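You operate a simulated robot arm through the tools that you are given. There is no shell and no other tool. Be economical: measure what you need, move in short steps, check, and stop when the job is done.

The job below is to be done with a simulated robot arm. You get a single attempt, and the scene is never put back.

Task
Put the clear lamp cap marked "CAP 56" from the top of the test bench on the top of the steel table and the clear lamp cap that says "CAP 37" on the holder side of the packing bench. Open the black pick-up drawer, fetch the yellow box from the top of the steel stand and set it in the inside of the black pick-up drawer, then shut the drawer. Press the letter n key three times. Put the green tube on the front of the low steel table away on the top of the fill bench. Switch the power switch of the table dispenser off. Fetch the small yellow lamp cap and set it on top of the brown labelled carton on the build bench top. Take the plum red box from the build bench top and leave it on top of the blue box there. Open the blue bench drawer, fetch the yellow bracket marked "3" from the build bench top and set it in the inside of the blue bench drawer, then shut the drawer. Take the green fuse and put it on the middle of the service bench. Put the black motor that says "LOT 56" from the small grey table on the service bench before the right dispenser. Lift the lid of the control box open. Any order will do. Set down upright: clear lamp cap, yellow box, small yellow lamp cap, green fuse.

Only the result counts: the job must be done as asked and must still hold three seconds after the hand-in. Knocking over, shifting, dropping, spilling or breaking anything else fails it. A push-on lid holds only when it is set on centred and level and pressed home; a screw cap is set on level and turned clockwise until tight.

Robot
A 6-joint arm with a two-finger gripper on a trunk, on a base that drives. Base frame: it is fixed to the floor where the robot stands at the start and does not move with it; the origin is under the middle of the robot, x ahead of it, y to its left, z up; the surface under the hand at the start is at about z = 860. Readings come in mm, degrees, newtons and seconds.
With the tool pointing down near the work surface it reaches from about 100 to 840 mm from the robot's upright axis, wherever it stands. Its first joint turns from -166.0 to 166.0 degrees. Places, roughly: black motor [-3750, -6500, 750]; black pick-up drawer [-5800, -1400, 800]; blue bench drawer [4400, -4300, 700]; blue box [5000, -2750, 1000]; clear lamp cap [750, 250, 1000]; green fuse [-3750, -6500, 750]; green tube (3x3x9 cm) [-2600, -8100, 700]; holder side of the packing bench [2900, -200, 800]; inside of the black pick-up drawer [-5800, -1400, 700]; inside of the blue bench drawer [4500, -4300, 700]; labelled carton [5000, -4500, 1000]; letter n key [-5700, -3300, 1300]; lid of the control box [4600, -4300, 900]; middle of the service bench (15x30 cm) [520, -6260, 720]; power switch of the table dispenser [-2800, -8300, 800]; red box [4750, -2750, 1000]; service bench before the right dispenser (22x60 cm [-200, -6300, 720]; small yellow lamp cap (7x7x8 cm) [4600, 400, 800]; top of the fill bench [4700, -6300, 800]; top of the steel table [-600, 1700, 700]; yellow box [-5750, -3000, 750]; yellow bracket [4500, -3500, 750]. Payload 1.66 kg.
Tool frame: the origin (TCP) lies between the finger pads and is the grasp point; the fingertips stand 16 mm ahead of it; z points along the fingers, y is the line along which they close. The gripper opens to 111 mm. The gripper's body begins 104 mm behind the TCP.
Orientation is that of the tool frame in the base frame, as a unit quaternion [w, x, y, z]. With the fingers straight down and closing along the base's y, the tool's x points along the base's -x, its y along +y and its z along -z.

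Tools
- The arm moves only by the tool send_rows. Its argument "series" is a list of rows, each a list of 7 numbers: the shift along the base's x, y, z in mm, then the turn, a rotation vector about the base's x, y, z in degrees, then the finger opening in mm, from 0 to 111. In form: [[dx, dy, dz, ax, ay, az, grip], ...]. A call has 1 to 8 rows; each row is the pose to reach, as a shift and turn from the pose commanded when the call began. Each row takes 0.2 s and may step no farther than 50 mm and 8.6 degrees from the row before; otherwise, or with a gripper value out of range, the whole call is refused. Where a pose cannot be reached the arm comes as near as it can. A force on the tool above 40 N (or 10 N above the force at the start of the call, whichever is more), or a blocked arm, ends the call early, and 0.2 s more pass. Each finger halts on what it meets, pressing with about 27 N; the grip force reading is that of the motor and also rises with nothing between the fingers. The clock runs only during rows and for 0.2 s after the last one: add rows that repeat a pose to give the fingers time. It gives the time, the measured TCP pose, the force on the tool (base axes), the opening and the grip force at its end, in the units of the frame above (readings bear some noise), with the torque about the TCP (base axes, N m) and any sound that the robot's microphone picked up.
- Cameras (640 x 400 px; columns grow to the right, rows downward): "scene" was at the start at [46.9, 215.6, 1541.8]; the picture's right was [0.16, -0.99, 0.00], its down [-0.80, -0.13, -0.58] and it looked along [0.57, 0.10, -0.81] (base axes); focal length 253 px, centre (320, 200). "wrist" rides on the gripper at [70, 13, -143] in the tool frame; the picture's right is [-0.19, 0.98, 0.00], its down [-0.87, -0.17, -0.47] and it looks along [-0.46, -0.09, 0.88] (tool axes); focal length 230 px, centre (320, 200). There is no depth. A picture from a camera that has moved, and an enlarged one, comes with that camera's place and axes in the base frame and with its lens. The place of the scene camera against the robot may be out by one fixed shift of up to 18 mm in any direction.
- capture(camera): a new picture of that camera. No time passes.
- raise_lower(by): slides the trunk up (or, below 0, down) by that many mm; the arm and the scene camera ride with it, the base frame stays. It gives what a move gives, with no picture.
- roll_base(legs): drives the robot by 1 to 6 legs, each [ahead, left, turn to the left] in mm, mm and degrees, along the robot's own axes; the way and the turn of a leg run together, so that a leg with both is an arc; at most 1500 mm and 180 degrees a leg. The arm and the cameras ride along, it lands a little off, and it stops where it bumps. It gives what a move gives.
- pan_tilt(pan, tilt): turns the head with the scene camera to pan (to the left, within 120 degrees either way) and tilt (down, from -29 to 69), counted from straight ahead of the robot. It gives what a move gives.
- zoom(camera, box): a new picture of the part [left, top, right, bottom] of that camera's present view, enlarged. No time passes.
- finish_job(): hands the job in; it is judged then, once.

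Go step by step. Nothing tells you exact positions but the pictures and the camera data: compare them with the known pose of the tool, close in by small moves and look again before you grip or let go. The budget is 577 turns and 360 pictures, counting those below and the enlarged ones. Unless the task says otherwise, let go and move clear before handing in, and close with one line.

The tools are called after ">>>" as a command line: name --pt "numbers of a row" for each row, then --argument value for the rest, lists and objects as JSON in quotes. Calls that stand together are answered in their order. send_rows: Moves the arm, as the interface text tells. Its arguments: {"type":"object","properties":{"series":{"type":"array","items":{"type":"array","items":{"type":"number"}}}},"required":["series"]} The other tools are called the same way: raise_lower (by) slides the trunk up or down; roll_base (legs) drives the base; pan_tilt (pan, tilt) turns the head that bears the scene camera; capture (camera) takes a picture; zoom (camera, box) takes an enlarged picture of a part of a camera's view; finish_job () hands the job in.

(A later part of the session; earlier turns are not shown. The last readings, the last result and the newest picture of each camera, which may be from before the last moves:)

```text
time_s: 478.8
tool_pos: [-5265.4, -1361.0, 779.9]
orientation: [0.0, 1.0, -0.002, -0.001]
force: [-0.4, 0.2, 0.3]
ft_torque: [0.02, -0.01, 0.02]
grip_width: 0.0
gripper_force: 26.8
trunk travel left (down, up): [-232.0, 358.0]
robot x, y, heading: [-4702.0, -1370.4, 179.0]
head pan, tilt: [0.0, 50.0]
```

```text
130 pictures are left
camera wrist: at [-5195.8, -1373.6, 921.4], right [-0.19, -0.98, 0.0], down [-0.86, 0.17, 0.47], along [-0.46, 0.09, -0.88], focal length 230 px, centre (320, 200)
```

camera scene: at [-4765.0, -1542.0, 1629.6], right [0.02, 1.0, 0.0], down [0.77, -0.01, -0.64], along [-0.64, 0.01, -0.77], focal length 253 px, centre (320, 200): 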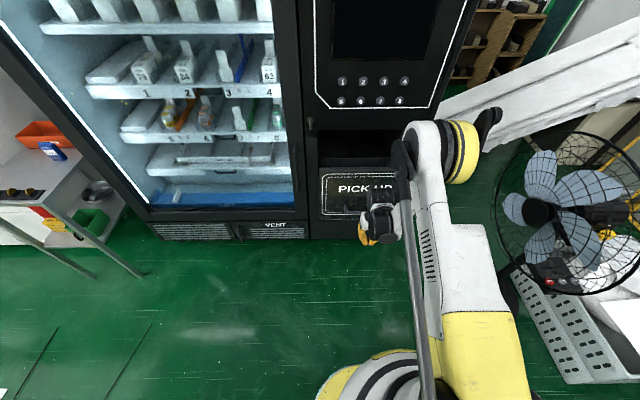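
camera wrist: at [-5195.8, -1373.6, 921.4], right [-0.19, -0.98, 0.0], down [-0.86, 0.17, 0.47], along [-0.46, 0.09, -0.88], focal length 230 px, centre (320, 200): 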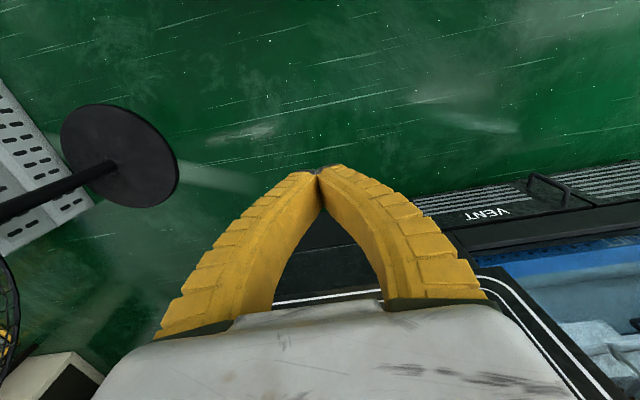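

To keep the upright box from tipping, I will push slowly with the arm. First I bring the fingers just short of the handle.

>>> send_rows --pt "45 3 0 0 0 0 0" --pt "90 6 0 0 0 0 0" --pt "105 6 0 0 0 0 0"

>>> roll_base --legs '[[210, 0, 1]]'

>>> capture --camera "wrist"

```text
time_s: 479.6
tool_pos: [-5242.2, -1355.1, 819.5]
orientation: [0.002, 1.0, -0.001, 0.001]
force: [0.1, 0.0, 0.8]
ft_torque: [0.0, -0.01, 0.01]
grip_width: 0.1
gripper_force: 27.3
out of reach, approached as far as the arm can: row 1, 2, 3
trunk travel left (down, up): [-232.0, 358.0]
robot x, y, heading: [-4705.2, -1369.4, 179.1]
head pan, tilt: [0.0, 50.0]
```

```text
time_s: 481.2
tool_pos: [-5454.5, -1364.0, 819.0]
orientation: [0.0, 1.0, 0.008, 0.0]
force: [1.2, -0.4, 0.0]
ft_torque: [-0.02, -0.02, 0.03]
grip_width: 0.2
gripper_force: 27.2
trunk travel left (down, up): [-232.0, 358.0]
robot x, y, heading: [-4912.6, -1366.3, -179.7]
head pan, tilt: [0.0, 50.0]
```

```text
129 pictures are left
camera wrist: at [-5384.6, -1374.8, 961.2], right [-0.17, -0.98, 0.0], down [-0.87, 0.16, 0.47], along [-0.46, 0.08, -0.88], focal length 230 px, centre (320, 200)
```

wrist: 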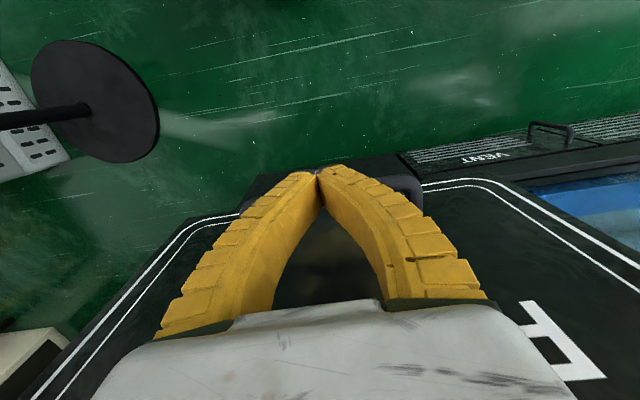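

>>> send_rows --pt "-6 0 0 0 0 0 0" --pt "-14 0 0 0 0 0 0" --pt "-24 0 0 0 0 0 0" --pt "-35 0 0 0 0 0 0" --pt "-46 0 0 0 0 0 0" --pt "-57 0 0 0 0 0 0" --pt "-67 0 0 0 0 0 0" --pt "-75 0 0 0 0 0 0"

>>> capture --camera "scene"

```text
time_s: 483.0
tool_pos: [-5530.7, -1363.6, 819.2]
orientation: [0.001, 1.0, 0.008, 0.0]
force: [-0.2, -0.3, 0.2]
ft_torque: [-0.01, 0.0, -0.03]
grip_width: 0.1
gripper_force: 26.9
trunk travel left (down, up): [-232.0, 358.0]
robot x, y, heading: [-4911.8, -1363.8, -179.9]
head pan, tilt: [0.0, 50.0]
```

```text
128 pictures are left
camera scene: at [-4974.0, -1541.5, 1629.5], right [0.0, 1.0, 0.0], down [0.77, 0.0, -0.64], along [-0.64, 0.0, -0.77], focal length 253 px, centre (320, 200)
```

scene: 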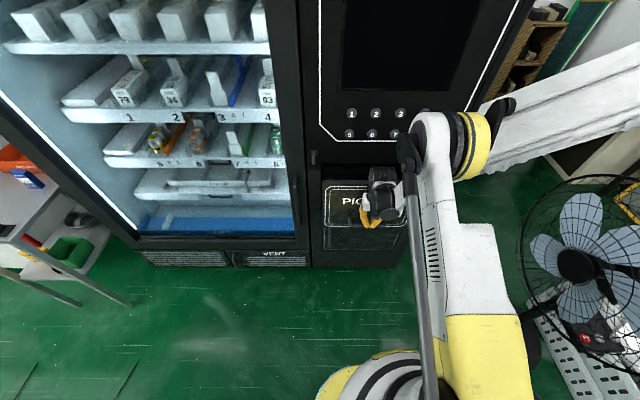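

>>> zoom --camera "scene" --box '[290, 120, 430, 280]'

>>> capture --camera "wrist"

```text
2.50 times, centred on (360, 200) of scene
camera zoom: at [-4974.0, -1541.5, 1629.5], right [0.0, 1.0, 0.0], down [0.77, 0.0, -0.64], along [-0.64, 0.0, -0.77], focal length 633 px, centre (220, 200)
```

zoom: 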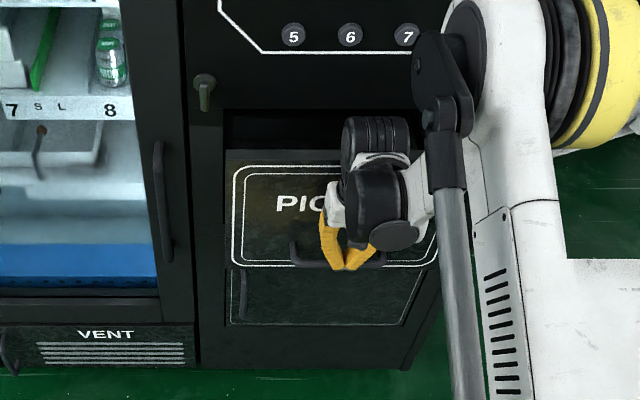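

```text
126 pictures are left
camera wrist: at [-5460.8, -1374.8, 961.6], right [-0.17, -0.98, 0.0], down [-0.87, 0.16, 0.47], along [-0.46, 0.08, -0.88], focal length 230 px, centre (320, 200)
```

wrist: 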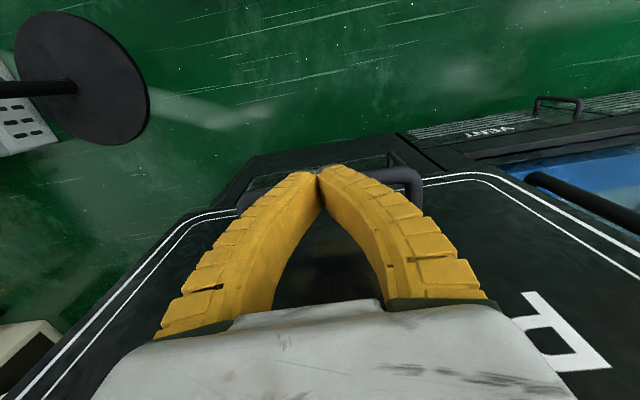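

The drawer is moving in. I keep pushing slowly.

>>> send_rows --pt "-8 0 0 0 0 0 0" --pt "-18 0 0 0 0 0 0" --pt "-30 0 0 0 0 0 0" --pt "-42 0 0 0 0 0 0" --pt "-54 0 0 0 0 0 0" --pt "-66 0 0 0 0 0 0" --pt "-78 0 0 0 0 0 0" --pt "-88 0 0 0 0 0 0"

>>> send_rows --pt "-8 0 0 0 0 0 0" --pt "-18 0 0 0 0 0 0" --pt "-28 0 0 0 0 0 0" --pt "-38 0 0 0 0 0 0" --pt "-48 0 0 0 0 0 0" --pt "-58 0 0 0 0 0 0" --pt "-66 0 0 0 0 0 0" --pt "-74 0 0 0 0 0 0"

>>> zoom --camera "scene" --box '[290, 120, 430, 280]'

```text
time_s: 484.8
tool_pos: [-5617.9, -1363.5, 819.6]
orientation: [0.001, 1.0, 0.008, 0.0]
force: [-0.4, 0.3, 0.0]
ft_torque: [0.01, 0.01, 0.01]
grip_width: 0.1
gripper_force: 27.1
trunk travel left (down, up): [-232.0, 358.0]
robot x, y, heading: [-4912.1, -1361.8, -179.9]
head pan, tilt: [0.0, 50.0]
```

```text
time_s: 485.6
tool_pos: [-5633.3, -1362.0, 818.8]
orientation: [0.001, 1.0, 0.006, 0.003]
force: [18.4, -0.5, 5.9]
ft_torque: [0.25, 2.92, -0.25]
grip_width: 0.0
gripper_force: 26.3
trunk travel left (down, up): [-232.0, 358.0]
robot x, y, heading: [-4912.4, -1365.5, -179.7]
head pan, tilt: [0.0, 50.0]
stopped in row 3: the force on the tool passed its limit at 59 N (the readings are from after the stop); the commanded pose is now the measured one
```

```text
2.50 times, centred on (360, 200) of scene
camera zoom: at [-4970.1, -1541.6, 1629.8], right [0.0, 1.0, 0.0], down [0.76, 0.0, -0.64], along [-0.64, 0.0, -0.76], focal length 633 px, centre (220, 200)
```

zoom: 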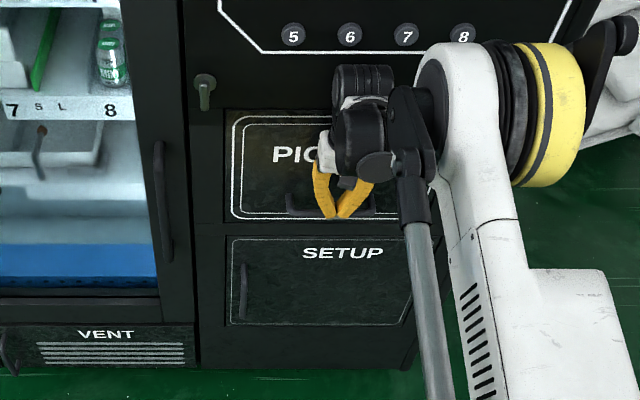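

The pick-up drawer is shut. I back off and head south between the stand and the floor paper.

>>> send_rows --pt "45 0 0 0 0 0 0" --pt "90 0 10 0 0 0 0" --pt "130 0 35 0 0 0 30"

>>> raise_lower --by 200

>>> roll_base --legs '[[0, 950, 0], [235, 0, 0]]'

>>> pan_tilt --pan 70 --tilt 45

>>> capture --camera "scene"

```text
time_s: 486.4
tool_pos: [-5506.7, -1360.3, 851.6]
orientation: [0.001, 1.0, 0.007, 0.001]
force: [-0.2, 0.0, 1.1]
ft_torque: [-0.01, 0.03, 0.01]
grip_width: 32.9
gripper_force: 1.7
trunk travel left (down, up): [-232.0, 358.0]
robot x, y, heading: [-4911.7, -1366.5, -179.7]
head pan, tilt: [0.0, 50.0]
```

```text
time_s: 488.5
tool_pos: [-5508.6, -1359.9, 1050.4]
orientation: [0.002, 1.0, 0.007, 0.003]
force: [0.4, -1.2, -0.5]
ft_torque: [0.01, 0.02, -0.01]
grip_width: 32.6
gripper_force: 2.2
trunk travel left (down, up): [-432.0, 158.0]
robot x, y, heading: [-4909.8, -1366.6, -180.0]
head pan, tilt: [0.0, 50.0]
```

```text
time_s: 494.5
tool_pos: [-5648.7, -2304.0, 1050.9]
orientation: [0.0, 1.0, -0.007, 0.011]
force: [9.8, 0.3, 5.4]
ft_torque: [-0.05, 1.69, 0.14]
grip_width: 32.8
gripper_force: 1.9
trunk travel left (down, up): [-432.0, 158.0]
robot x, y, heading: [-5064.7, -2329.7, 178.2]
head pan, tilt: [0.0, 50.0]
stopped in leg 2: the force on the tool passed its limit at 189 N (the readings are from after the stop); the commanded pose is now the measured one
```

```text
time_s: 495.9
tool_pos: [-5649.1, -2303.9, 1051.2]
orientation: [0.0, 1.0, -0.007, 0.011]
force: [14.3, 0.0, 2.3]
ft_torque: [-0.05, 2.29, 0.22]
grip_width: 32.8
gripper_force: 1.9
trunk travel left (down, up): [-432.0, 158.0]
robot x, y, heading: [-5065.9, -2327.0, 178.1]
head pan, tilt: [70.0, 45.0]
```

```text
124 pictures are left
camera scene: at [-5081.8, -2581.1, 1836.4], right [-0.93, 0.37, 0.0], down [0.26, 0.66, -0.71], along [-0.26, -0.66, -0.71], focal length 253 px, centre (320, 200)
```

scene: 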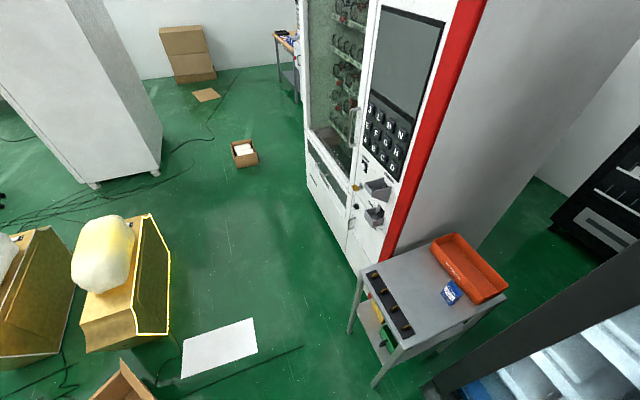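

The extended gripper touched the machine's front; I retract the arm properly before driving further.

>>> roll_base --legs '[[-60, 0, 0]]'

>>> send_rows --pt "45 0 15 0 0 0 60" --pt "90 0 30 0 0 0 80" --pt "135 0 45 0 0 0 100" --pt "170 0 60 0 0 0 111"

>>> pan_tilt --pan 0 --tilt 30

>>> capture --camera "scene"

```text
time_s: 496.9
tool_pos: [-5586.6, -2305.8, 1052.1]
orientation: [0.001, 1.0, -0.008, 0.011]
force: [0.4, -0.6, 0.1]
ft_torque: [0.02, 0.05, -0.04]
grip_width: 33.0
gripper_force: 2.3
trunk travel left (down, up): [-432.0, 158.0]
robot x, y, heading: [-5002.4, -2331.8, 178.1]
head pan, tilt: [70.0, 45.0]
```

```text
time_s: 497.9
tool_pos: [-5438.9, -2305.8, 1139.8]
orientation: [0.001, 1.0, -0.007, 0.012]
force: [-0.6, 0.1, 0.0]
ft_torque: [0.03, 0.03, 0.0]
grip_width: 110.8
gripper_force: 0.1
out of reach, approached as far as the arm can: row 3, 4
trunk travel left (down, up): [-432.0, 158.0]
robot x, y, heading: [-5001.6, -2331.3, 178.3]
head pan, tilt: [70.0, 45.0]
```

```text
time_s: 499.3
tool_pos: [-5440.8, -2305.7, 1138.1]
orientation: [0.001, 1.0, -0.007, 0.013]
force: [0.3, -0.9, 0.1]
ft_torque: [0.0, 0.01, -0.02]
grip_width: 111.1
gripper_force: 0.0
trunk travel left (down, up): [-432.0, 158.0]
robot x, y, heading: [-5004.9, -2327.5, 178.0]
head pan, tilt: [0.0, 30.0]
```

```text
123 pictures are left
camera scene: at [-5084.1, -2504.8, 1859.0], right [0.03, 1.0, 0.0], down [0.5, -0.02, -0.87], along [-0.87, 0.03, -0.5], focal length 253 px, centre (320, 200)
```

scene: 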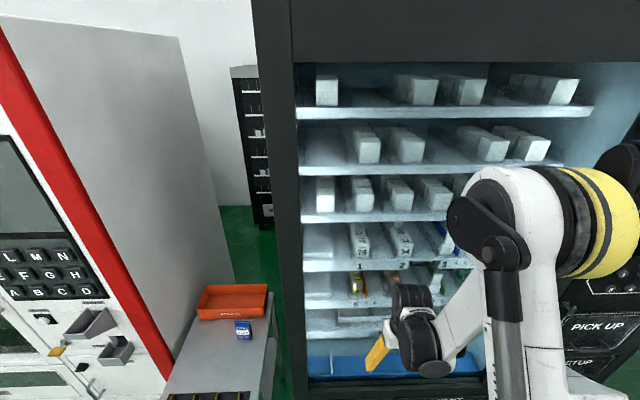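

>>> roll_base --legs '[[0, 0, 91.9], [450, -173, 0]]'

```text
time_s: 506.0
tool_pos: [-5188.0, -3203.7, 1138.8]
orientation: [-0.008, 0.701, 0.713, 0.011]
force: [-0.1, 0.2, 0.3]
ft_torque: [-0.01, -0.06, 0.02]
grip_width: 110.8
gripper_force: 0.1
trunk travel left (down, up): [-432.0, 158.0]
robot x, y, heading: [-5178.3, -2763.7, -90.0]
head pan, tilt: [0.0, 30.0]
```

>>> roll_base --legs '[[420, -10, 0], [450, -30, 0], [900, 250, 0]]'

>>> pan_tilt --pan 25 --tilt 30

>>> capture --camera "scene"

```text
time_s: 515.3
tool_pos: [-4971.8, -4949.6, 1139.1]
orientation: [-0.01, 0.7, 0.714, 0.01]
force: [-0.1, -0.1, -0.2]
ft_torque: [0.06, 0.0, 0.0]
grip_width: 110.9
gripper_force: 0.0
trunk travel left (down, up): [-432.0, 158.0]
robot x, y, heading: [-4964.8, -4509.6, -89.6]
head pan, tilt: [0.0, 30.0]
```

```text
time_s: 516.2
tool_pos: [-4971.0, -4949.5, 1139.3]
orientation: [-0.008, 0.699, 0.715, 0.009]
force: [0.1, -0.5, 0.1]
ft_torque: [0.0, 0.01, -0.03]
grip_width: 110.9
gripper_force: 0.0
trunk travel left (down, up): [-432.0, 158.0]
robot x, y, heading: [-4961.8, -4512.5, -89.5]
head pan, tilt: [25.0, 30.0]
```

```text
122 pictures are left
camera scene: at [-4739.0, -4558.4, 1859.0], right [-0.9, -0.43, 0.0], down [-0.21, 0.45, -0.87], along [0.37, -0.78, -0.5], focal length 253 px, centre (320, 200)
```

scene: 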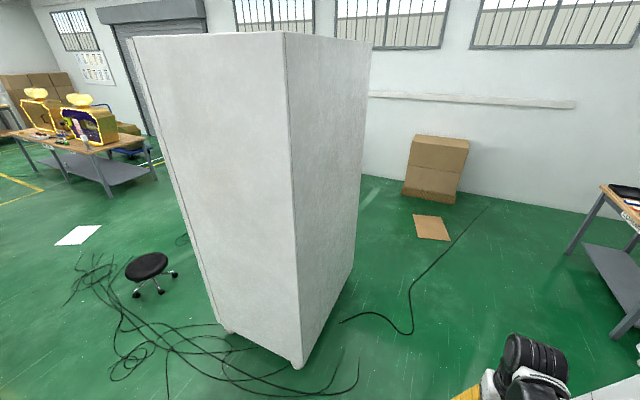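

>>> roll_base --legs '[[450, 320, 0], [1000, 0, 0]]'

>>> pan_tilt --pan 50 --tilt 30

>>> capture --camera "scene"

```text
time_s: 524.2
tool_pos: [-4689.3, -6398.0, 1139.1]
orientation: [-0.008, 0.712, 0.702, 0.01]
force: [-0.2, -0.5, 0.7]
ft_torque: [0.03, 0.0, -0.02]
grip_width: 110.8
gripper_force: 0.1
trunk travel left (down, up): [-432.0, 158.0]
robot x, y, heading: [-4663.8, -5958.8, -91.8]
head pan, tilt: [25.0, 30.0]
```

```text
time_s: 525.0
tool_pos: [-4689.9, -6398.8, 1139.2]
orientation: [-0.008, 0.713, 0.701, 0.009]
force: [-0.8, -1.1, 0.0]
ft_torque: [-0.01, 0.06, -0.04]
grip_width: 111.2
gripper_force: 0.1
trunk travel left (down, up): [-432.0, 158.0]
robot x, y, heading: [-4665.1, -5957.4, -91.7]
head pan, tilt: [50.0, 30.0]
```

```text
121 pictures are left
camera scene: at [-4412.1, -5992.1, 1859.0], right [-0.67, -0.74, 0.0], down [-0.37, 0.33, -0.87], along [0.64, -0.58, -0.5], focal length 253 px, centre (320, 200)
```

scene: 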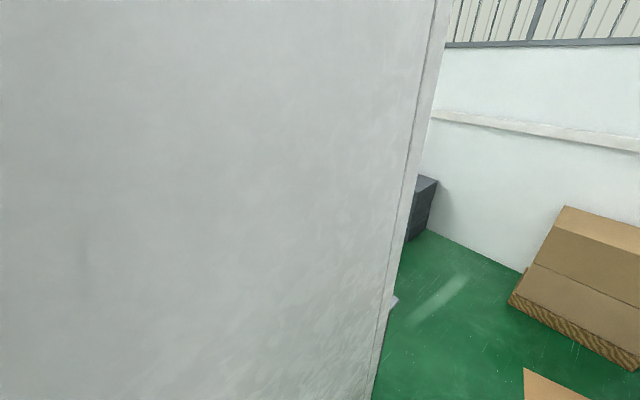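

>>> roll_base --legs '[[650, 0, 1.8]]'

>>> pan_tilt --pan 85 --tilt 30

>>> capture --camera "scene"

```text
time_s: 528.6
tool_pos: [-4691.4, -7044.9, 1139.7]
orientation: [-0.009, 0.704, 0.71, 0.01]
force: [0.1, -0.7, -0.3]
ft_torque: [0.07, 0.03, -0.04]
grip_width: 110.7
gripper_force: 0.1
trunk travel left (down, up): [-432.0, 158.0]
robot x, y, heading: [-4677.0, -6603.2, -90.5]
head pan, tilt: [50.0, 30.0]
```

```text
time_s: 529.7
tool_pos: [-4691.7, -7044.1, 1139.6]
orientation: [-0.009, 0.703, 0.711, 0.01]
force: [-0.6, 0.6, -0.7]
ft_torque: [0.0, -0.01, -0.02]
grip_width: 110.7
gripper_force: 0.1
trunk travel left (down, up): [-432.0, 158.0]
robot x, y, heading: [-4676.5, -6602.5, -90.2]
head pan, tilt: [85.0, 30.0]
```

```text
120 pictures are left
camera scene: at [-4402.4, -6582.1, 1859.0], right [-0.09, -1.0, 0.0], down [-0.5, 0.05, -0.87], along [0.86, -0.08, -0.5], focal length 253 px, centre (320, 200)
```

scene: 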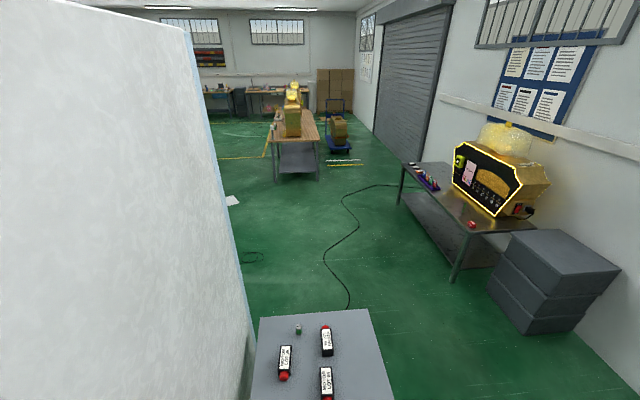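

The small grey table with three black motors and a green fuse is just ahead of the cabinet. I read the labels.

>>> zoom --camera "scene" --box '[240, 300, 400, 400]'

>>> zoom --camera "scene" --box '[390, 110, 570, 260]'

>>> zoom --camera "scene" --box '[190, 60, 370, 200]'

```text
4.00 times, centred on (320, 350) of scene
camera zoom: at [-4402.4, -6582.1, 1859.0], right [-0.09, -1.0, 0.0], down [-0.5, 0.05, -0.87], along [0.86, -0.08, -0.5], focal length 1013 px, centre (320, -400)
```

zoom: 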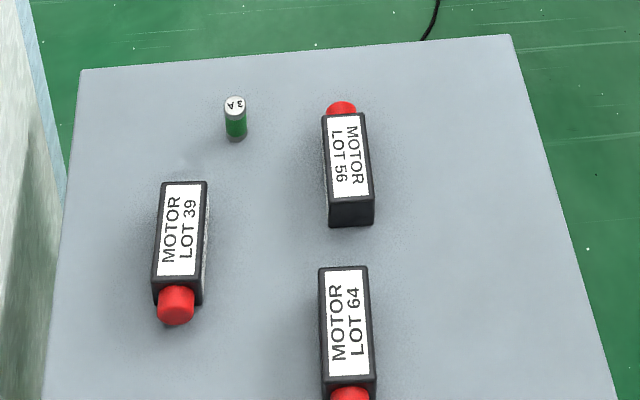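

```text
2.67 times, centred on (480, 185) of scene
camera zoom: at [-4402.4, -6582.1, 1859.0], right [-0.09, -1.0, 0.0], down [-0.5, 0.05, -0.87], along [0.86, -0.08, -0.5], focal length 675 px, centre (-107, 240)
```

zoom: 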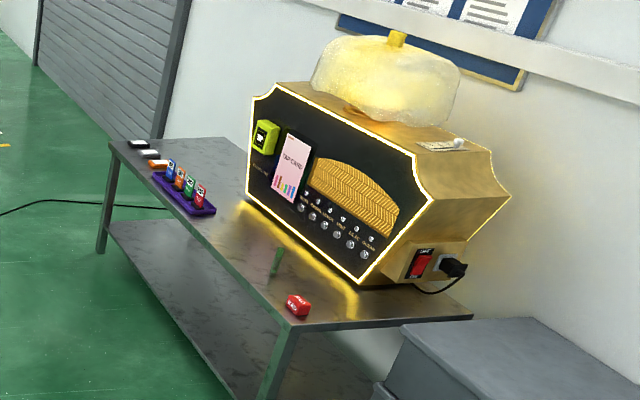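

```text
2.86 times, centred on (280, 130) of scene
camera zoom: at [-4402.4, -6582.1, 1859.0], right [-0.09, -1.0, 0.0], down [-0.5, 0.05, -0.87], along [0.86, -0.08, -0.5], focal length 724 px, centre (434, 400)
```

zoom: 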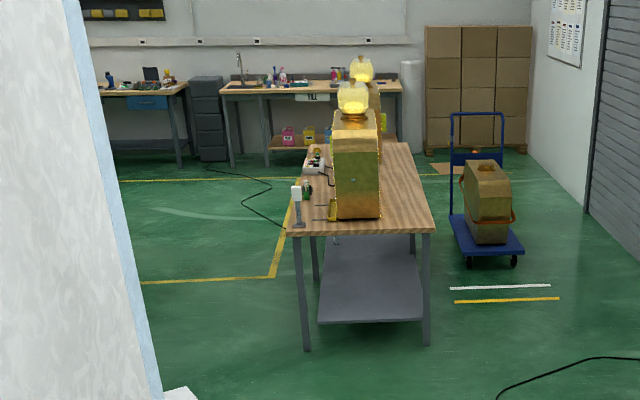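

>>> roll_base --legs '[[0, 0, 90.3], [200, -80, 0]]'

>>> pan_tilt --pan 0 --tilt 50

>>> capture --camera "scene"

>>> capture --camera "wrist"

```text
time_s: 535.3
tool_pos: [-4034.8, -6669.8, 1139.2]
orientation: [-0.014, -0.028, 1.0, 0.001]
force: [0.3, -0.3, -1.4]
ft_torque: [0.0, 0.02, -0.03]
grip_width: 110.9
gripper_force: 0.1
trunk travel left (down, up): [-432.0, 158.0]
robot x, y, heading: [-4472.0, -6675.0, 2.4]
head pan, tilt: [85.0, 30.0]
```

```text
time_s: 536.9
tool_pos: [-4036.1, -6671.3, 1140.1]
orientation: [-0.012, -0.029, 1.0, 0.001]
force: [0.4, -0.1, 0.6]
ft_torque: [-0.02, 0.02, -0.01]
grip_width: 111.1
gripper_force: 0.0
trunk travel left (down, up): [-432.0, 158.0]
robot x, y, heading: [-4472.6, -6674.1, 2.5]
head pan, tilt: [0.0, 50.0]
```

```text
116 pictures are left
camera scene: at [-4429.3, -6471.8, 1829.5], right [0.04, -1.0, 0.0], down [-0.77, -0.03, -0.64], along [0.64, 0.03, -0.77], focal length 253 px, centre (320, 200)
```

scene: 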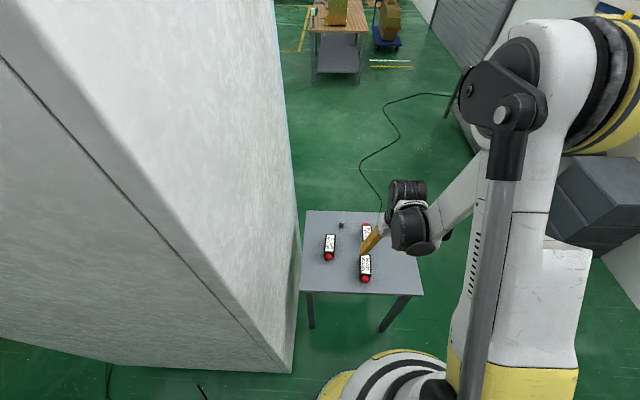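

```text
115 pictures are left
camera wrist: at [-4101.5, -6660.9, 1282.7], right [0.13, 0.99, 0.0], down [0.89, -0.12, 0.45], along [0.45, -0.06, -0.89], focal length 230 px, centre (320, 200)
```

wrist: 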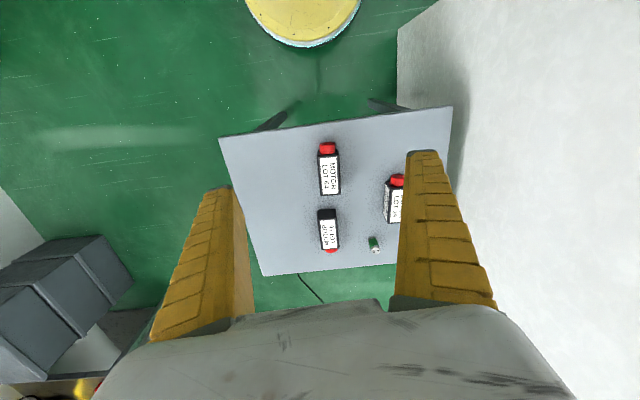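

>>> send_rows --pt "48 -3 0 0 0 0 80" --pt "96 -6 0 0 0 0 80" --pt "144 -9 0 0 0 0 80" --pt "192 -11 0 0 0 0 80" --pt "240 -13 0 0 0 0 80" --pt "286 -15 0 0 0 0 80"

>>> raise_lower --by -230

>>> capture --camera "wrist"

```text
time_s: 538.2
tool_pos: [-3746.7, -6689.3, 1140.8]
orientation: [-0.013, -0.028, 1.0, 0.0]
force: [-0.1, 0.3, 0.7]
ft_torque: [-0.01, 0.03, 0.01]
grip_width: 81.6
gripper_force: 0.9
trunk travel left (down, up): [-432.0, 158.0]
robot x, y, heading: [-4470.7, -6679.0, 2.0]
head pan, tilt: [0.0, 50.0]
```

```text
time_s: 540.7
tool_pos: [-3747.8, -6688.1, 910.1]
orientation: [-0.012, -0.029, 0.999, 0.0]
force: [-0.5, 0.4, -0.1]
ft_torque: [-0.02, -0.03, -0.01]
grip_width: 81.4
gripper_force: 1.3
trunk travel left (down, up): [-202.0, 388.0]
robot x, y, heading: [-4473.1, -6674.5, 2.4]
head pan, tilt: [0.0, 50.0]
```

```text
114 pictures are left
camera wrist: at [-3814.6, -6679.0, 1054.4], right [0.13, 0.99, 0.0], down [0.89, -0.12, 0.45], along [0.45, -0.06, -0.89], focal length 230 px, centre (320, 200)
```

wrist: 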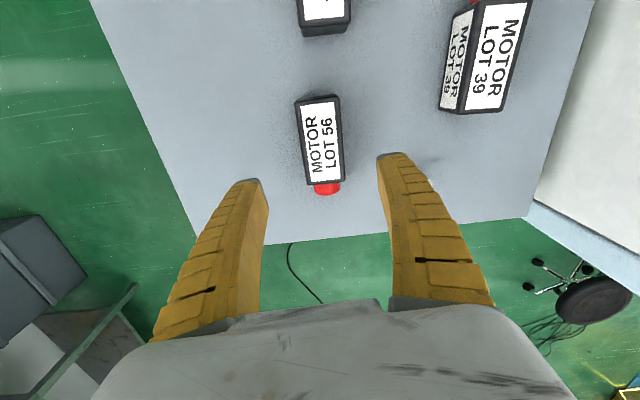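

>>> send_rows --pt "0 0 -45 0 0 0 80" --pt "0 0 -90 0 0 0 70" --pt "0 0 -125 0 0 0 70"

>>> capture --camera "wrist"

```text
time_s: 541.5
tool_pos: [-3746.8, -6689.9, 785.5]
orientation: [-0.013, -0.028, 1.0, 0.0]
force: [0.4, 0.2, -0.8]
ft_torque: [-0.03, 0.01, 0.01]
grip_width: 71.6
gripper_force: 1.2
trunk travel left (down, up): [-202.0, 388.0]
robot x, y, heading: [-4473.7, -6673.7, 2.4]
head pan, tilt: [0.0, 50.0]
```

```text
113 pictures are left
camera wrist: at [-3813.9, -6679.9, 929.4], right [0.13, 0.99, 0.0], down [0.89, -0.12, 0.45], along [0.45, -0.06, -0.89], focal length 230 px, centre (320, 200)
```

wrist: 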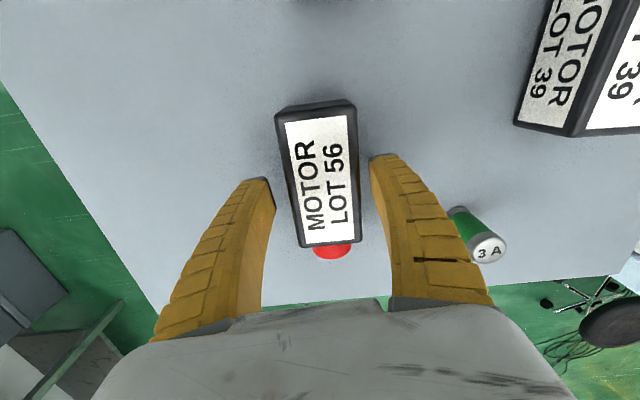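

>>> send_rows --pt "0 0 -25 0 0 0 70" --pt "0 0 -42 0 0 0 70" --pt "0 0 -42 0 0 0 45" --pt "0 0 -42 0 0 0 25" --pt "0 0 -42 0 0 0 15"

>>> send_rows --pt "0 0 40 0 0 0 15" --pt "0 0 85 0 0 0 15" --pt "0 0 130 0 0 0 15" --pt "-20 0 175 0 0 0 15"

>>> capture --camera "wrist"

```text
time_s: 542.0
tool_pos: [-3747.9, -6691.1, 755.8]
orientation: [-0.01, -0.028, 1.0, 0.001]
force: [-6.5, -5.0, 36.2]
ft_torque: [-0.1, -0.47, -0.07]
grip_width: 46.9
gripper_force: 33.9
trunk travel left (down, up): [-202.0, 388.0]
robot x, y, heading: [-4472.7, -6677.9, 2.0]
head pan, tilt: [0.0, 50.0]
stopped in row 2: the force on the tool passed its limit at 60 N (the readings are from after the stop); the commanded pose is now the measured one
```

```text
time_s: 543.0
tool_pos: [-3765.3, -6688.6, 926.9]
orientation: [-0.012, -0.029, 1.0, 0.001]
force: [0.4, -0.3, -3.6]
ft_torque: [-0.03, -0.03, 0.0]
grip_width: 46.4
gripper_force: 26.4
trunk travel left (down, up): [-202.0, 388.0]
robot x, y, heading: [-4473.0, -6675.0, 2.1]
head pan, tilt: [0.0, 50.0]
```

```text
112 pictures are left
camera wrist: at [-3832.0, -6678.1, 1070.1], right [0.13, 0.99, 0.0], down [0.88, -0.12, 0.45], along [0.45, -0.06, -0.89], focal length 230 px, centre (320, 200)
```

wrist: 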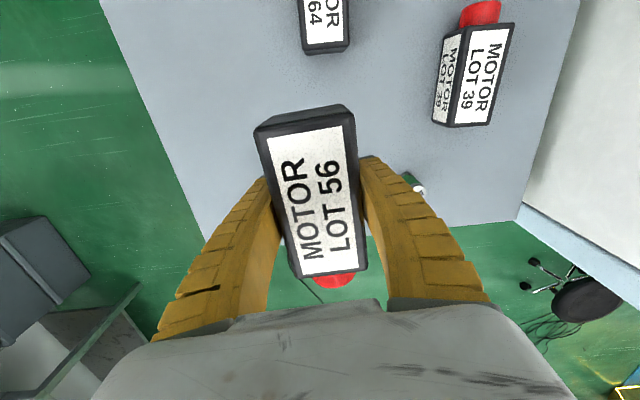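

Motor LOT 56 is in the grip. I retract and drive around the grey table toward the service bench's front (north) side.

>>> send_rows --pt "-45 0 20 0 0 0 15" --pt "-90 0 40 0 0 0 15" --pt "-135 0 60 0 0 0 15" --pt "-180 0 80 0 0 0 15" --pt "-225 0 100 0 0 0 15" --pt "-265 0 120 0 0 0 15"

>>> roll_base --legs '[[0, -585, -2.2], [1460, 0, 0]]'

>>> pan_tilt --pan 30 --tilt 25

>>> capture --camera "scene"

```text
time_s: 544.5
tool_pos: [-4032.0, -6688.6, 1044.5]
orientation: [-0.01, -0.029, 1.0, 0.0]
force: [-0.6, -0.3, -3.2]
ft_torque: [0.02, -0.05, 0.01]
grip_width: 46.3
gripper_force: 27.2
trunk travel left (down, up): [-202.0, 388.0]
robot x, y, heading: [-4474.8, -6679.7, 2.2]
head pan, tilt: [0.0, 50.0]
```

```text
time_s: 554.8
tool_pos: [-2523.9, -7312.3, 1045.1]
orientation: [-0.011, 0.002, 1.0, 0.001]
force: [0.2, -0.6, -4.3]
ft_torque: [0.01, 0.0, -0.04]
grip_width: 46.0
gripper_force: 27.4
trunk travel left (down, up): [-202.0, 388.0]
robot x, y, heading: [-2967.8, -7278.5, -1.3]
head pan, tilt: [0.0, 50.0]
```

```text
time_s: 555.7
tool_pos: [-2524.7, -7311.8, 1044.7]
orientation: [-0.011, 0.002, 1.0, 0.001]
force: [0.6, 0.2, -4.5]
ft_torque: [0.03, 0.02, 0.02]
grip_width: 45.9
gripper_force: 27.3
trunk travel left (down, up): [-202.0, 388.0]
robot x, y, heading: [-2969.3, -7274.1, -1.1]
head pan, tilt: [30.0, 25.0]
```

```text
111 pictures are left
camera scene: at [-2906.6, -7026.7, 1636.9], right [0.48, -0.88, 0.0], down [-0.37, -0.2, -0.91], along [0.79, 0.44, -0.42], focal length 253 px, centre (320, 200)
```

scene: 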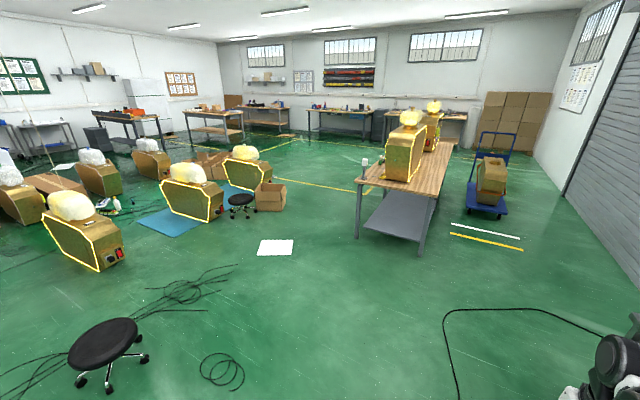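

>>> roll_base --legs '[[834, 572, 1.1], [834, 572, 0]]'

```text
time_s: 565.9
tool_pos: [-803.8, -6205.0, 1045.1]
orientation: [-0.011, -0.002, 1.0, 0.001]
force: [-0.1, 0.2, -3.3]
ft_torque: [-0.03, -0.01, -0.01]
grip_width: 46.1
gripper_force: 26.7
trunk travel left (down, up): [-202.0, 388.0]
robot x, y, heading: [-1246.6, -6171.6, -0.7]
head pan, tilt: [30.0, 25.0]
```

>>> roll_base --legs '[[377, 277, 0], [310, 210, 0]]'

>>> roll_base --legs '[[370, 70, 0], [0, 0, -89.5]]'

>>> pan_tilt --pan 0 --tilt 40

>>> capture --camera "scene"

```text
time_s: 570.7
tool_pos: [-104.9, -5729.4, 1044.5]
orientation: [-0.011, -0.001, 1.0, 0.001]
force: [0.1, -0.7, -2.9]
ft_torque: [-0.03, 0.0, -0.02]
grip_width: 46.2
gripper_force: 27.4
trunk travel left (down, up): [-202.0, 388.0]
robot x, y, heading: [-549.5, -5695.1, -0.8]
head pan, tilt: [30.0, 25.0]
```

```text
time_s: 576.8
tool_pos: [-183.4, -6071.6, 1044.9]
orientation: [-0.008, 0.69, 0.724, 0.008]
force: [-0.9, 0.2, -3.3]
ft_torque: [-0.01, -0.01, 0.02]
grip_width: 45.9
gripper_force: 27.0
trunk travel left (down, up): [-202.0, 388.0]
robot x, y, heading: [-165.9, -5627.6, -88.1]
head pan, tilt: [30.0, 25.0]
```

```text
time_s: 577.8
tool_pos: [-182.8, -6071.0, 1044.6]
orientation: [-0.007, 0.69, 0.724, 0.008]
force: [-0.1, -0.2, -3.1]
ft_torque: [-0.01, 0.01, 0.02]
grip_width: 46.1
gripper_force: 27.0
trunk travel left (down, up): [-202.0, 388.0]
robot x, y, heading: [-169.9, -5630.1, -88.2]
head pan, tilt: [0.0, 40.0]
```

```text
110 pictures are left
camera scene: at [19.4, -5674.6, 1613.7], right [-1.0, -0.03, 0.0], down [-0.02, 0.64, -0.77], along [0.02, -0.77, -0.64], focal length 253 px, centre (320, 200)
```

scene: 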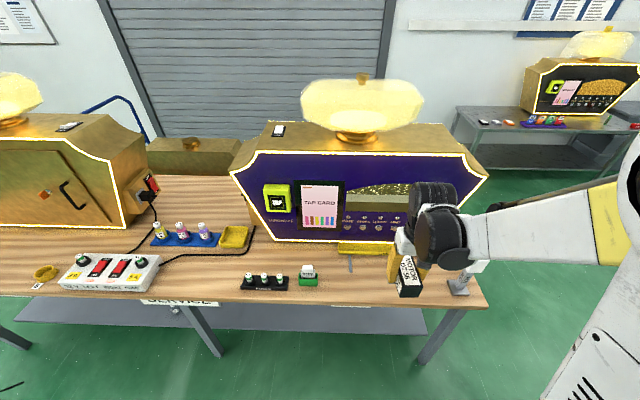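

The space before the right dispenser is free at about [-290, -6280]. I move the motor over it.

>>> send_rows --pt "-21 -42 0 0 0 0 15" --pt "-42 -84 0 0 0 0 15" --pt "-63 -126 0 0 0 0 15" --pt "-84 -168 0 0 0 0 15" --pt "-107 -209 0 0 0 0 15" --pt "-107 -209 -45 0 0 0 15" --pt "-107 -209 -90 0 0 0 15" --pt "-107 -209 -135 0 0 0 15"

>>> capture --camera "wrist"

>>> zoom --camera "scene" --box '[280, 160, 500, 320]'

```text
time_s: 579.6
tool_pos: [-290.6, -6282.3, 906.5]
orientation: [-0.007, 0.689, 0.724, 0.008]
force: [-0.5, -0.8, -4.3]
ft_torque: [0.02, -0.01, -0.03]
grip_width: 46.0
gripper_force: 26.9
trunk travel left (down, up): [-202.0, 388.0]
robot x, y, heading: [-170.6, -5630.2, -88.3]
head pan, tilt: [0.0, 40.0]
```

```text
109 pictures are left
camera wrist: at [-280.2, -6215.4, 1049.9], right [0.99, -0.14, 0.0], down [-0.13, -0.88, 0.45], along [-0.07, -0.45, -0.89], focal length 230 px, centre (320, 200)
```

wrist: 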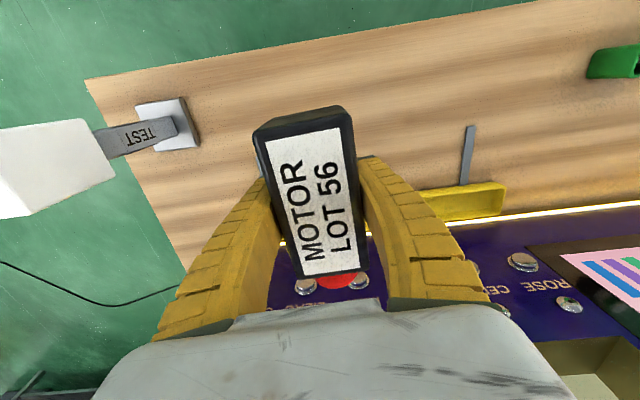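

```text
2.50 times, centred on (390, 240) of scene
camera zoom: at [19.1, -5675.5, 1613.6], right [-1.0, -0.03, 0.0], down [-0.02, 0.64, -0.77], along [0.02, -0.77, -0.64], focal length 633 px, centre (145, 100)
```

zoom: 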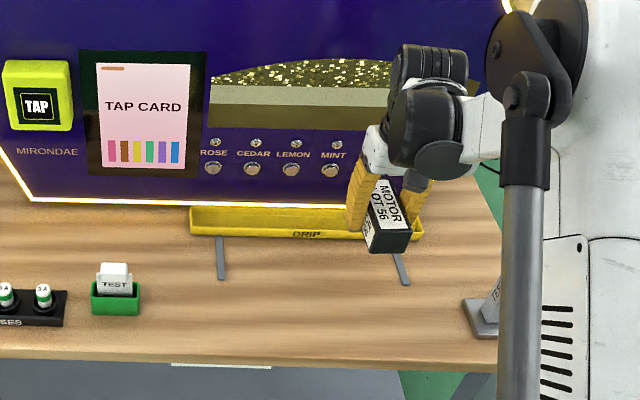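

>>> send_rows --pt "20 16 -20 0 0 0 15" --pt "40 32 -50 0 0 0 15" --pt "40 32 -95 0 0 0 15"

>>> capture --camera "wrist"

>>> zoom --camera "scene" --box '[280, 160, 500, 320]'

```text
time_s: 580.4
tool_pos: [-251.6, -6248.3, 814.1]
orientation: [-0.007, 0.689, 0.725, 0.008]
force: [0.0, -0.6, -3.7]
ft_torque: [0.01, 0.01, -0.01]
grip_width: 45.8
gripper_force: 26.9
trunk travel left (down, up): [-202.0, 388.0]
robot x, y, heading: [-169.1, -5629.4, -88.2]
head pan, tilt: [0.0, 40.0]
```

```text
107 pictures are left
camera wrist: at [-239.4, -6181.3, 956.9], right [0.99, -0.14, 0.0], down [-0.13, -0.88, 0.45], along [-0.07, -0.45, -0.89], focal length 230 px, centre (320, 200)
```

wrist: 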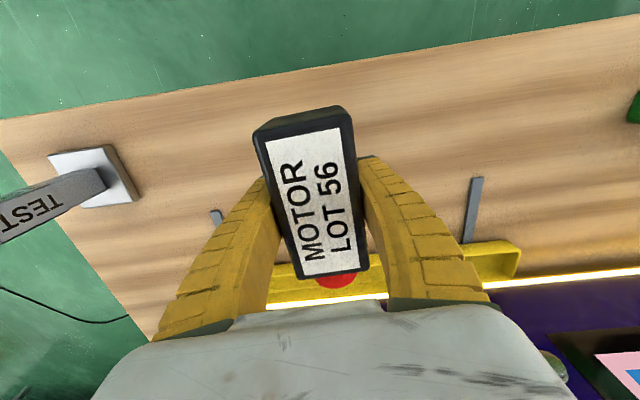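

```text
2.50 times, centred on (390, 240) of scene
camera zoom: at [19.0, -5675.5, 1613.6], right [-1.0, -0.03, 0.0], down [-0.02, 0.64, -0.77], along [0.02, -0.77, -0.64], focal length 633 px, centre (145, 100)
```

zoom: 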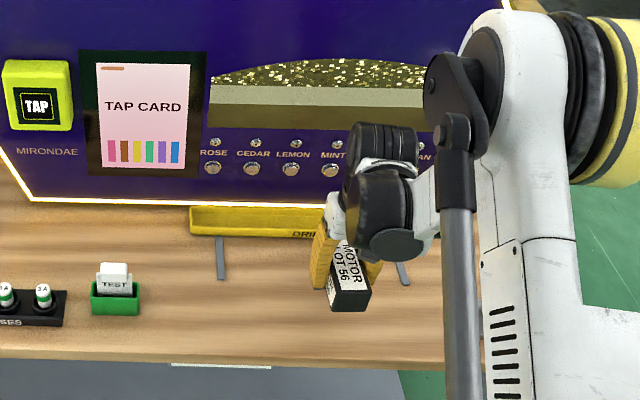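

>>> send_rows --pt "0 0 -15 0 0 0 15" --pt "0 0 -30 0 0 0 15" --pt "0 0 -42 0 0 0 15" --pt "0 0 -52 0 0 0 15"

>>> send_rows --pt "0 0 -7 0 0 0 15" --pt "0 0 -14 0 0 0 15" --pt "0 0 -21 0 0 0 15" --pt "0 0 -28 0 0 0 15"

```text
time_s: 581.4
tool_pos: [-250.1, -6248.3, 762.9]
orientation: [-0.007, 0.689, 0.724, 0.008]
force: [0.0, -1.1, -3.5]
ft_torque: [0.03, -0.04, -0.01]
grip_width: 45.8
gripper_force: 27.2
trunk travel left (down, up): [-202.0, 388.0]
robot x, y, heading: [-166.6, -5626.4, -88.2]
head pan, tilt: [0.0, 40.0]
```

```text
time_s: 582.4
tool_pos: [-249.9, -6247.9, 736.0]
orientation: [-0.007, 0.69, 0.724, 0.009]
force: [0.7, -0.3, 18.7]
ft_torque: [-0.02, 0.06, -0.03]
grip_width: 47.7
gripper_force: 26.7
trunk travel left (down, up): [-202.0, 388.0]
robot x, y, heading: [-167.9, -5628.6, -88.3]
head pan, tilt: [0.0, 40.0]
```

Contact. I release and rise.

>>> send_rows --pt "0 0 2 0 0 0 45" --pt "0 0 3 0 0 0 60" --pt "0 0 3 0 0 0 66" --pt "0 0 45 0 0 0 66" --pt "0 0 95 0 0 0 66" --pt "0 0 145 0 0 0 66" --pt "0 0 195 0 0 0 66" --pt "0 0 245 0 0 0 66"

>>> capture --camera "wrist"

>>> capture --camera "scene"

```text
time_s: 584.2
tool_pos: [-250.4, -6244.4, 982.0]
orientation: [-0.007, 0.69, 0.724, 0.008]
force: [0.2, -0.3, -0.2]
ft_torque: [0.0, 0.0, 0.02]
grip_width: 67.8
gripper_force: 1.1
trunk travel left (down, up): [-202.0, 388.0]
robot x, y, heading: [-169.3, -5629.2, -88.3]
head pan, tilt: [0.0, 40.0]
```

```text
105 pictures are left
camera wrist: at [-240.3, -6177.8, 1124.9], right [0.99, -0.14, 0.0], down [-0.13, -0.88, 0.45], along [-0.07, -0.45, -0.89], focal length 230 px, centre (320, 200)
```

wrist: 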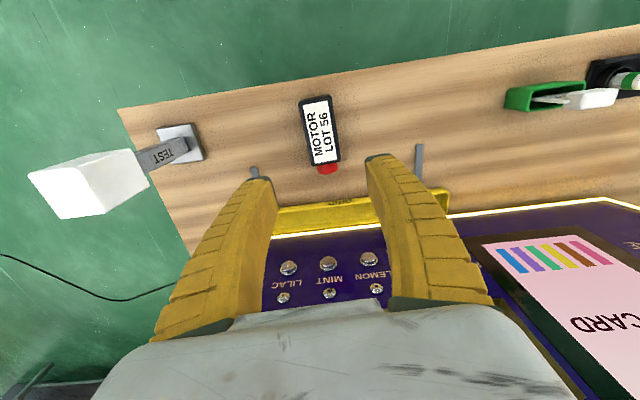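

```text
104 pictures are left
camera scene: at [19.3, -5673.6, 1613.8], right [-1.0, -0.03, 0.0], down [-0.02, 0.64, -0.77], along [0.02, -0.77, -0.64], focal length 253 px, centre (320, 200)
```

scene: 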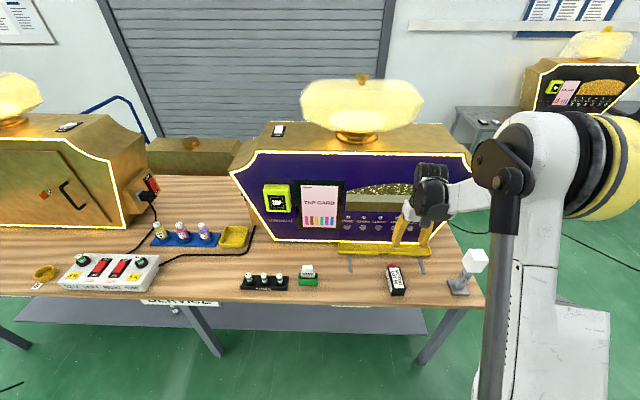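

The motor is placed. Next the green fuse: I retract, turn west and return along the checked path to the east side of the grey table.

>>> send_rows --pt "10 42 15 0 0 0 80" --pt "20 84 30 0 0 0 80" --pt "30 126 45 0 0 0 80" --pt "40 168 60 0 0 0 80" --pt "50 195 75 0 0 0 80"

>>> roll_base --legs '[[0, 0, -91.8], [390, 60, 0], [310, 210, 0]]'

>>> roll_base --legs '[[430, 230, 0], [800, 215, 0], [760, 215, 0]]'

>>> pan_tilt --pan 0 --tilt 45

>>> capture --camera "scene"

```text
time_s: 585.4
tool_pos: [-200.6, -6051.3, 1057.9]
orientation: [-0.008, 0.69, 0.723, 0.008]
force: [0.2, 0.3, 0.2]
ft_torque: [-0.02, -0.02, -0.02]
grip_width: 81.4
gripper_force: 0.6
trunk travel left (down, up): [-202.0, 388.0]
robot x, y, heading: [-170.2, -5629.4, -88.2]
head pan, tilt: [0.0, 40.0]
```

```text
time_s: 593.9
tool_pos: [-1311.5, -5807.5, 1057.5]
orientation: [0.001, 1.0, -0.011, 0.011]
force: [-0.5, 0.9, 0.2]
ft_torque: [-0.02, 0.0, 0.02]
grip_width: 81.4
gripper_force: 0.7
trunk travel left (down, up): [-202.0, 388.0]
robot x, y, heading: [-891.8, -5870.3, 177.8]
head pan, tilt: [0.0, 40.0]
```

```text
time_s: 604.7
tool_pos: [-3340.2, -6399.2, 1056.7]
orientation: [0.001, 1.0, -0.006, 0.011]
force: [-0.7, -0.3, 0.1]
ft_torque: [0.03, -0.01, 0.0]
grip_width: 81.3
gripper_force: 0.7
trunk travel left (down, up): [-202.0, 388.0]
robot x, y, heading: [-2919.3, -6462.4, 178.4]
head pan, tilt: [0.0, 40.0]
```

```text
time_s: 605.3
tool_pos: [-3340.2, -6400.9, 1056.8]
orientation: [0.0, 1.0, -0.006, 0.012]
force: [-0.2, 0.6, 0.4]
ft_torque: [0.0, 0.02, -0.01]
grip_width: 81.3
gripper_force: 1.0
trunk travel left (down, up): [-202.0, 388.0]
robot x, y, heading: [-2920.1, -6461.2, 178.1]
head pan, tilt: [0.0, 45.0]
```

```text
103 pictures are left
camera scene: at [-2991.5, -6633.9, 1606.5], right [0.03, 1.0, 0.0], down [0.71, -0.02, -0.71], along [-0.71, 0.02, -0.71], focal length 253 px, centre (320, 200)
```

scene: 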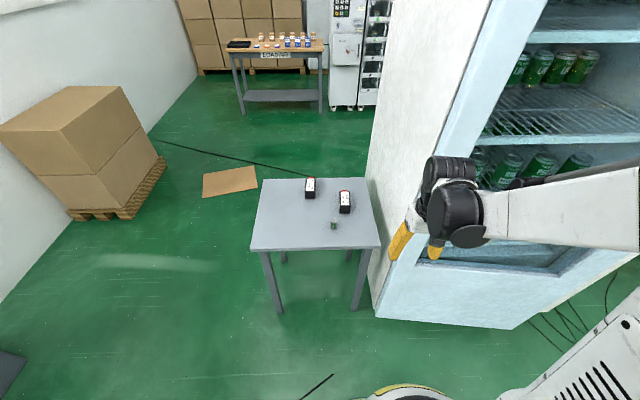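

>>> roll_base --legs '[[100, 150, 0]]'

>>> send_rows --pt "-42 -3 -20 0 0 0 80" --pt "-84 -6 -40 0 0 0 80" --pt "-126 -8 -60 0 0 0 80" --pt "-168 -8 -80 0 0 0 80" --pt "-210 -8 -100 0 0 0 80" --pt "-250 -8 -120 0 0 0 80"

>>> capture --camera "wrist"

```text
time_s: 606.9
tool_pos: [-3445.4, -6553.6, 1057.2]
orientation: [0.002, 1.0, -0.005, 0.012]
force: [-0.6, -0.6, -0.5]
ft_torque: [0.03, -0.03, 0.0]
grip_width: 81.1
gripper_force: 1.6
trunk travel left (down, up): [-202.0, 388.0]
robot x, y, heading: [-3021.7, -6609.6, 178.9]
head pan, tilt: [0.0, 45.0]
```

```text
time_s: 608.3
tool_pos: [-3695.7, -6558.1, 938.3]
orientation: [0.001, 1.0, -0.004, 0.011]
force: [-0.6, 0.0, -0.4]
ft_torque: [0.0, -0.05, 0.02]
grip_width: 81.2
gripper_force: 1.0
trunk travel left (down, up): [-202.0, 388.0]
robot x, y, heading: [-3023.3, -6611.5, 178.6]
head pan, tilt: [0.0, 45.0]
```

```text
102 pictures are left
camera wrist: at [-3628.8, -6572.0, 1081.0], right [-0.2, -0.98, 0.0], down [-0.87, 0.18, 0.45], along [-0.44, 0.09, -0.89], focal length 230 px, centre (320, 200)
```

wrist: 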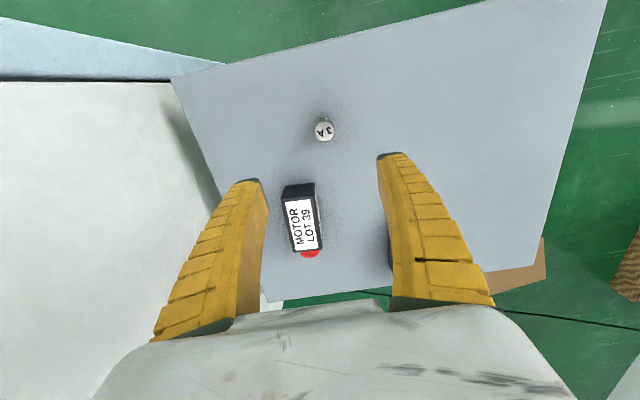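

>>> send_rows --pt "10 -6 -40 0 0 0 60" --pt "13 -7 -80 0 0 0 60" --pt "13 -7 -115 0 0 0 60"

>>> capture --camera "wrist"

```text
time_s: 609.1
tool_pos: [-3680.7, -6565.7, 822.8]
orientation: [0.001, 1.0, -0.004, 0.012]
force: [-0.1, -0.4, -0.6]
ft_torque: [-0.04, 0.01, -0.03]
grip_width: 62.0
gripper_force: 1.3
trunk travel left (down, up): [-202.0, 388.0]
robot x, y, heading: [-3020.5, -6611.6, 178.6]
head pan, tilt: [0.0, 45.0]
```

```text
101 pictures are left
camera wrist: at [-3614.5, -6579.0, 965.4], right [-0.2, -0.98, 0.0], down [-0.87, 0.18, 0.45], along [-0.44, 0.09, -0.89], focal length 230 px, centre (320, 200)
```

wrist: 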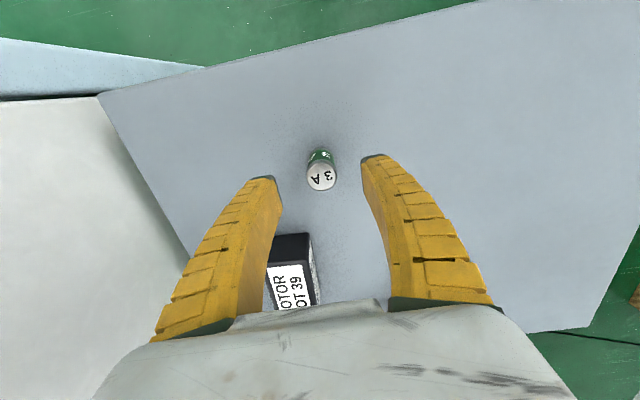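

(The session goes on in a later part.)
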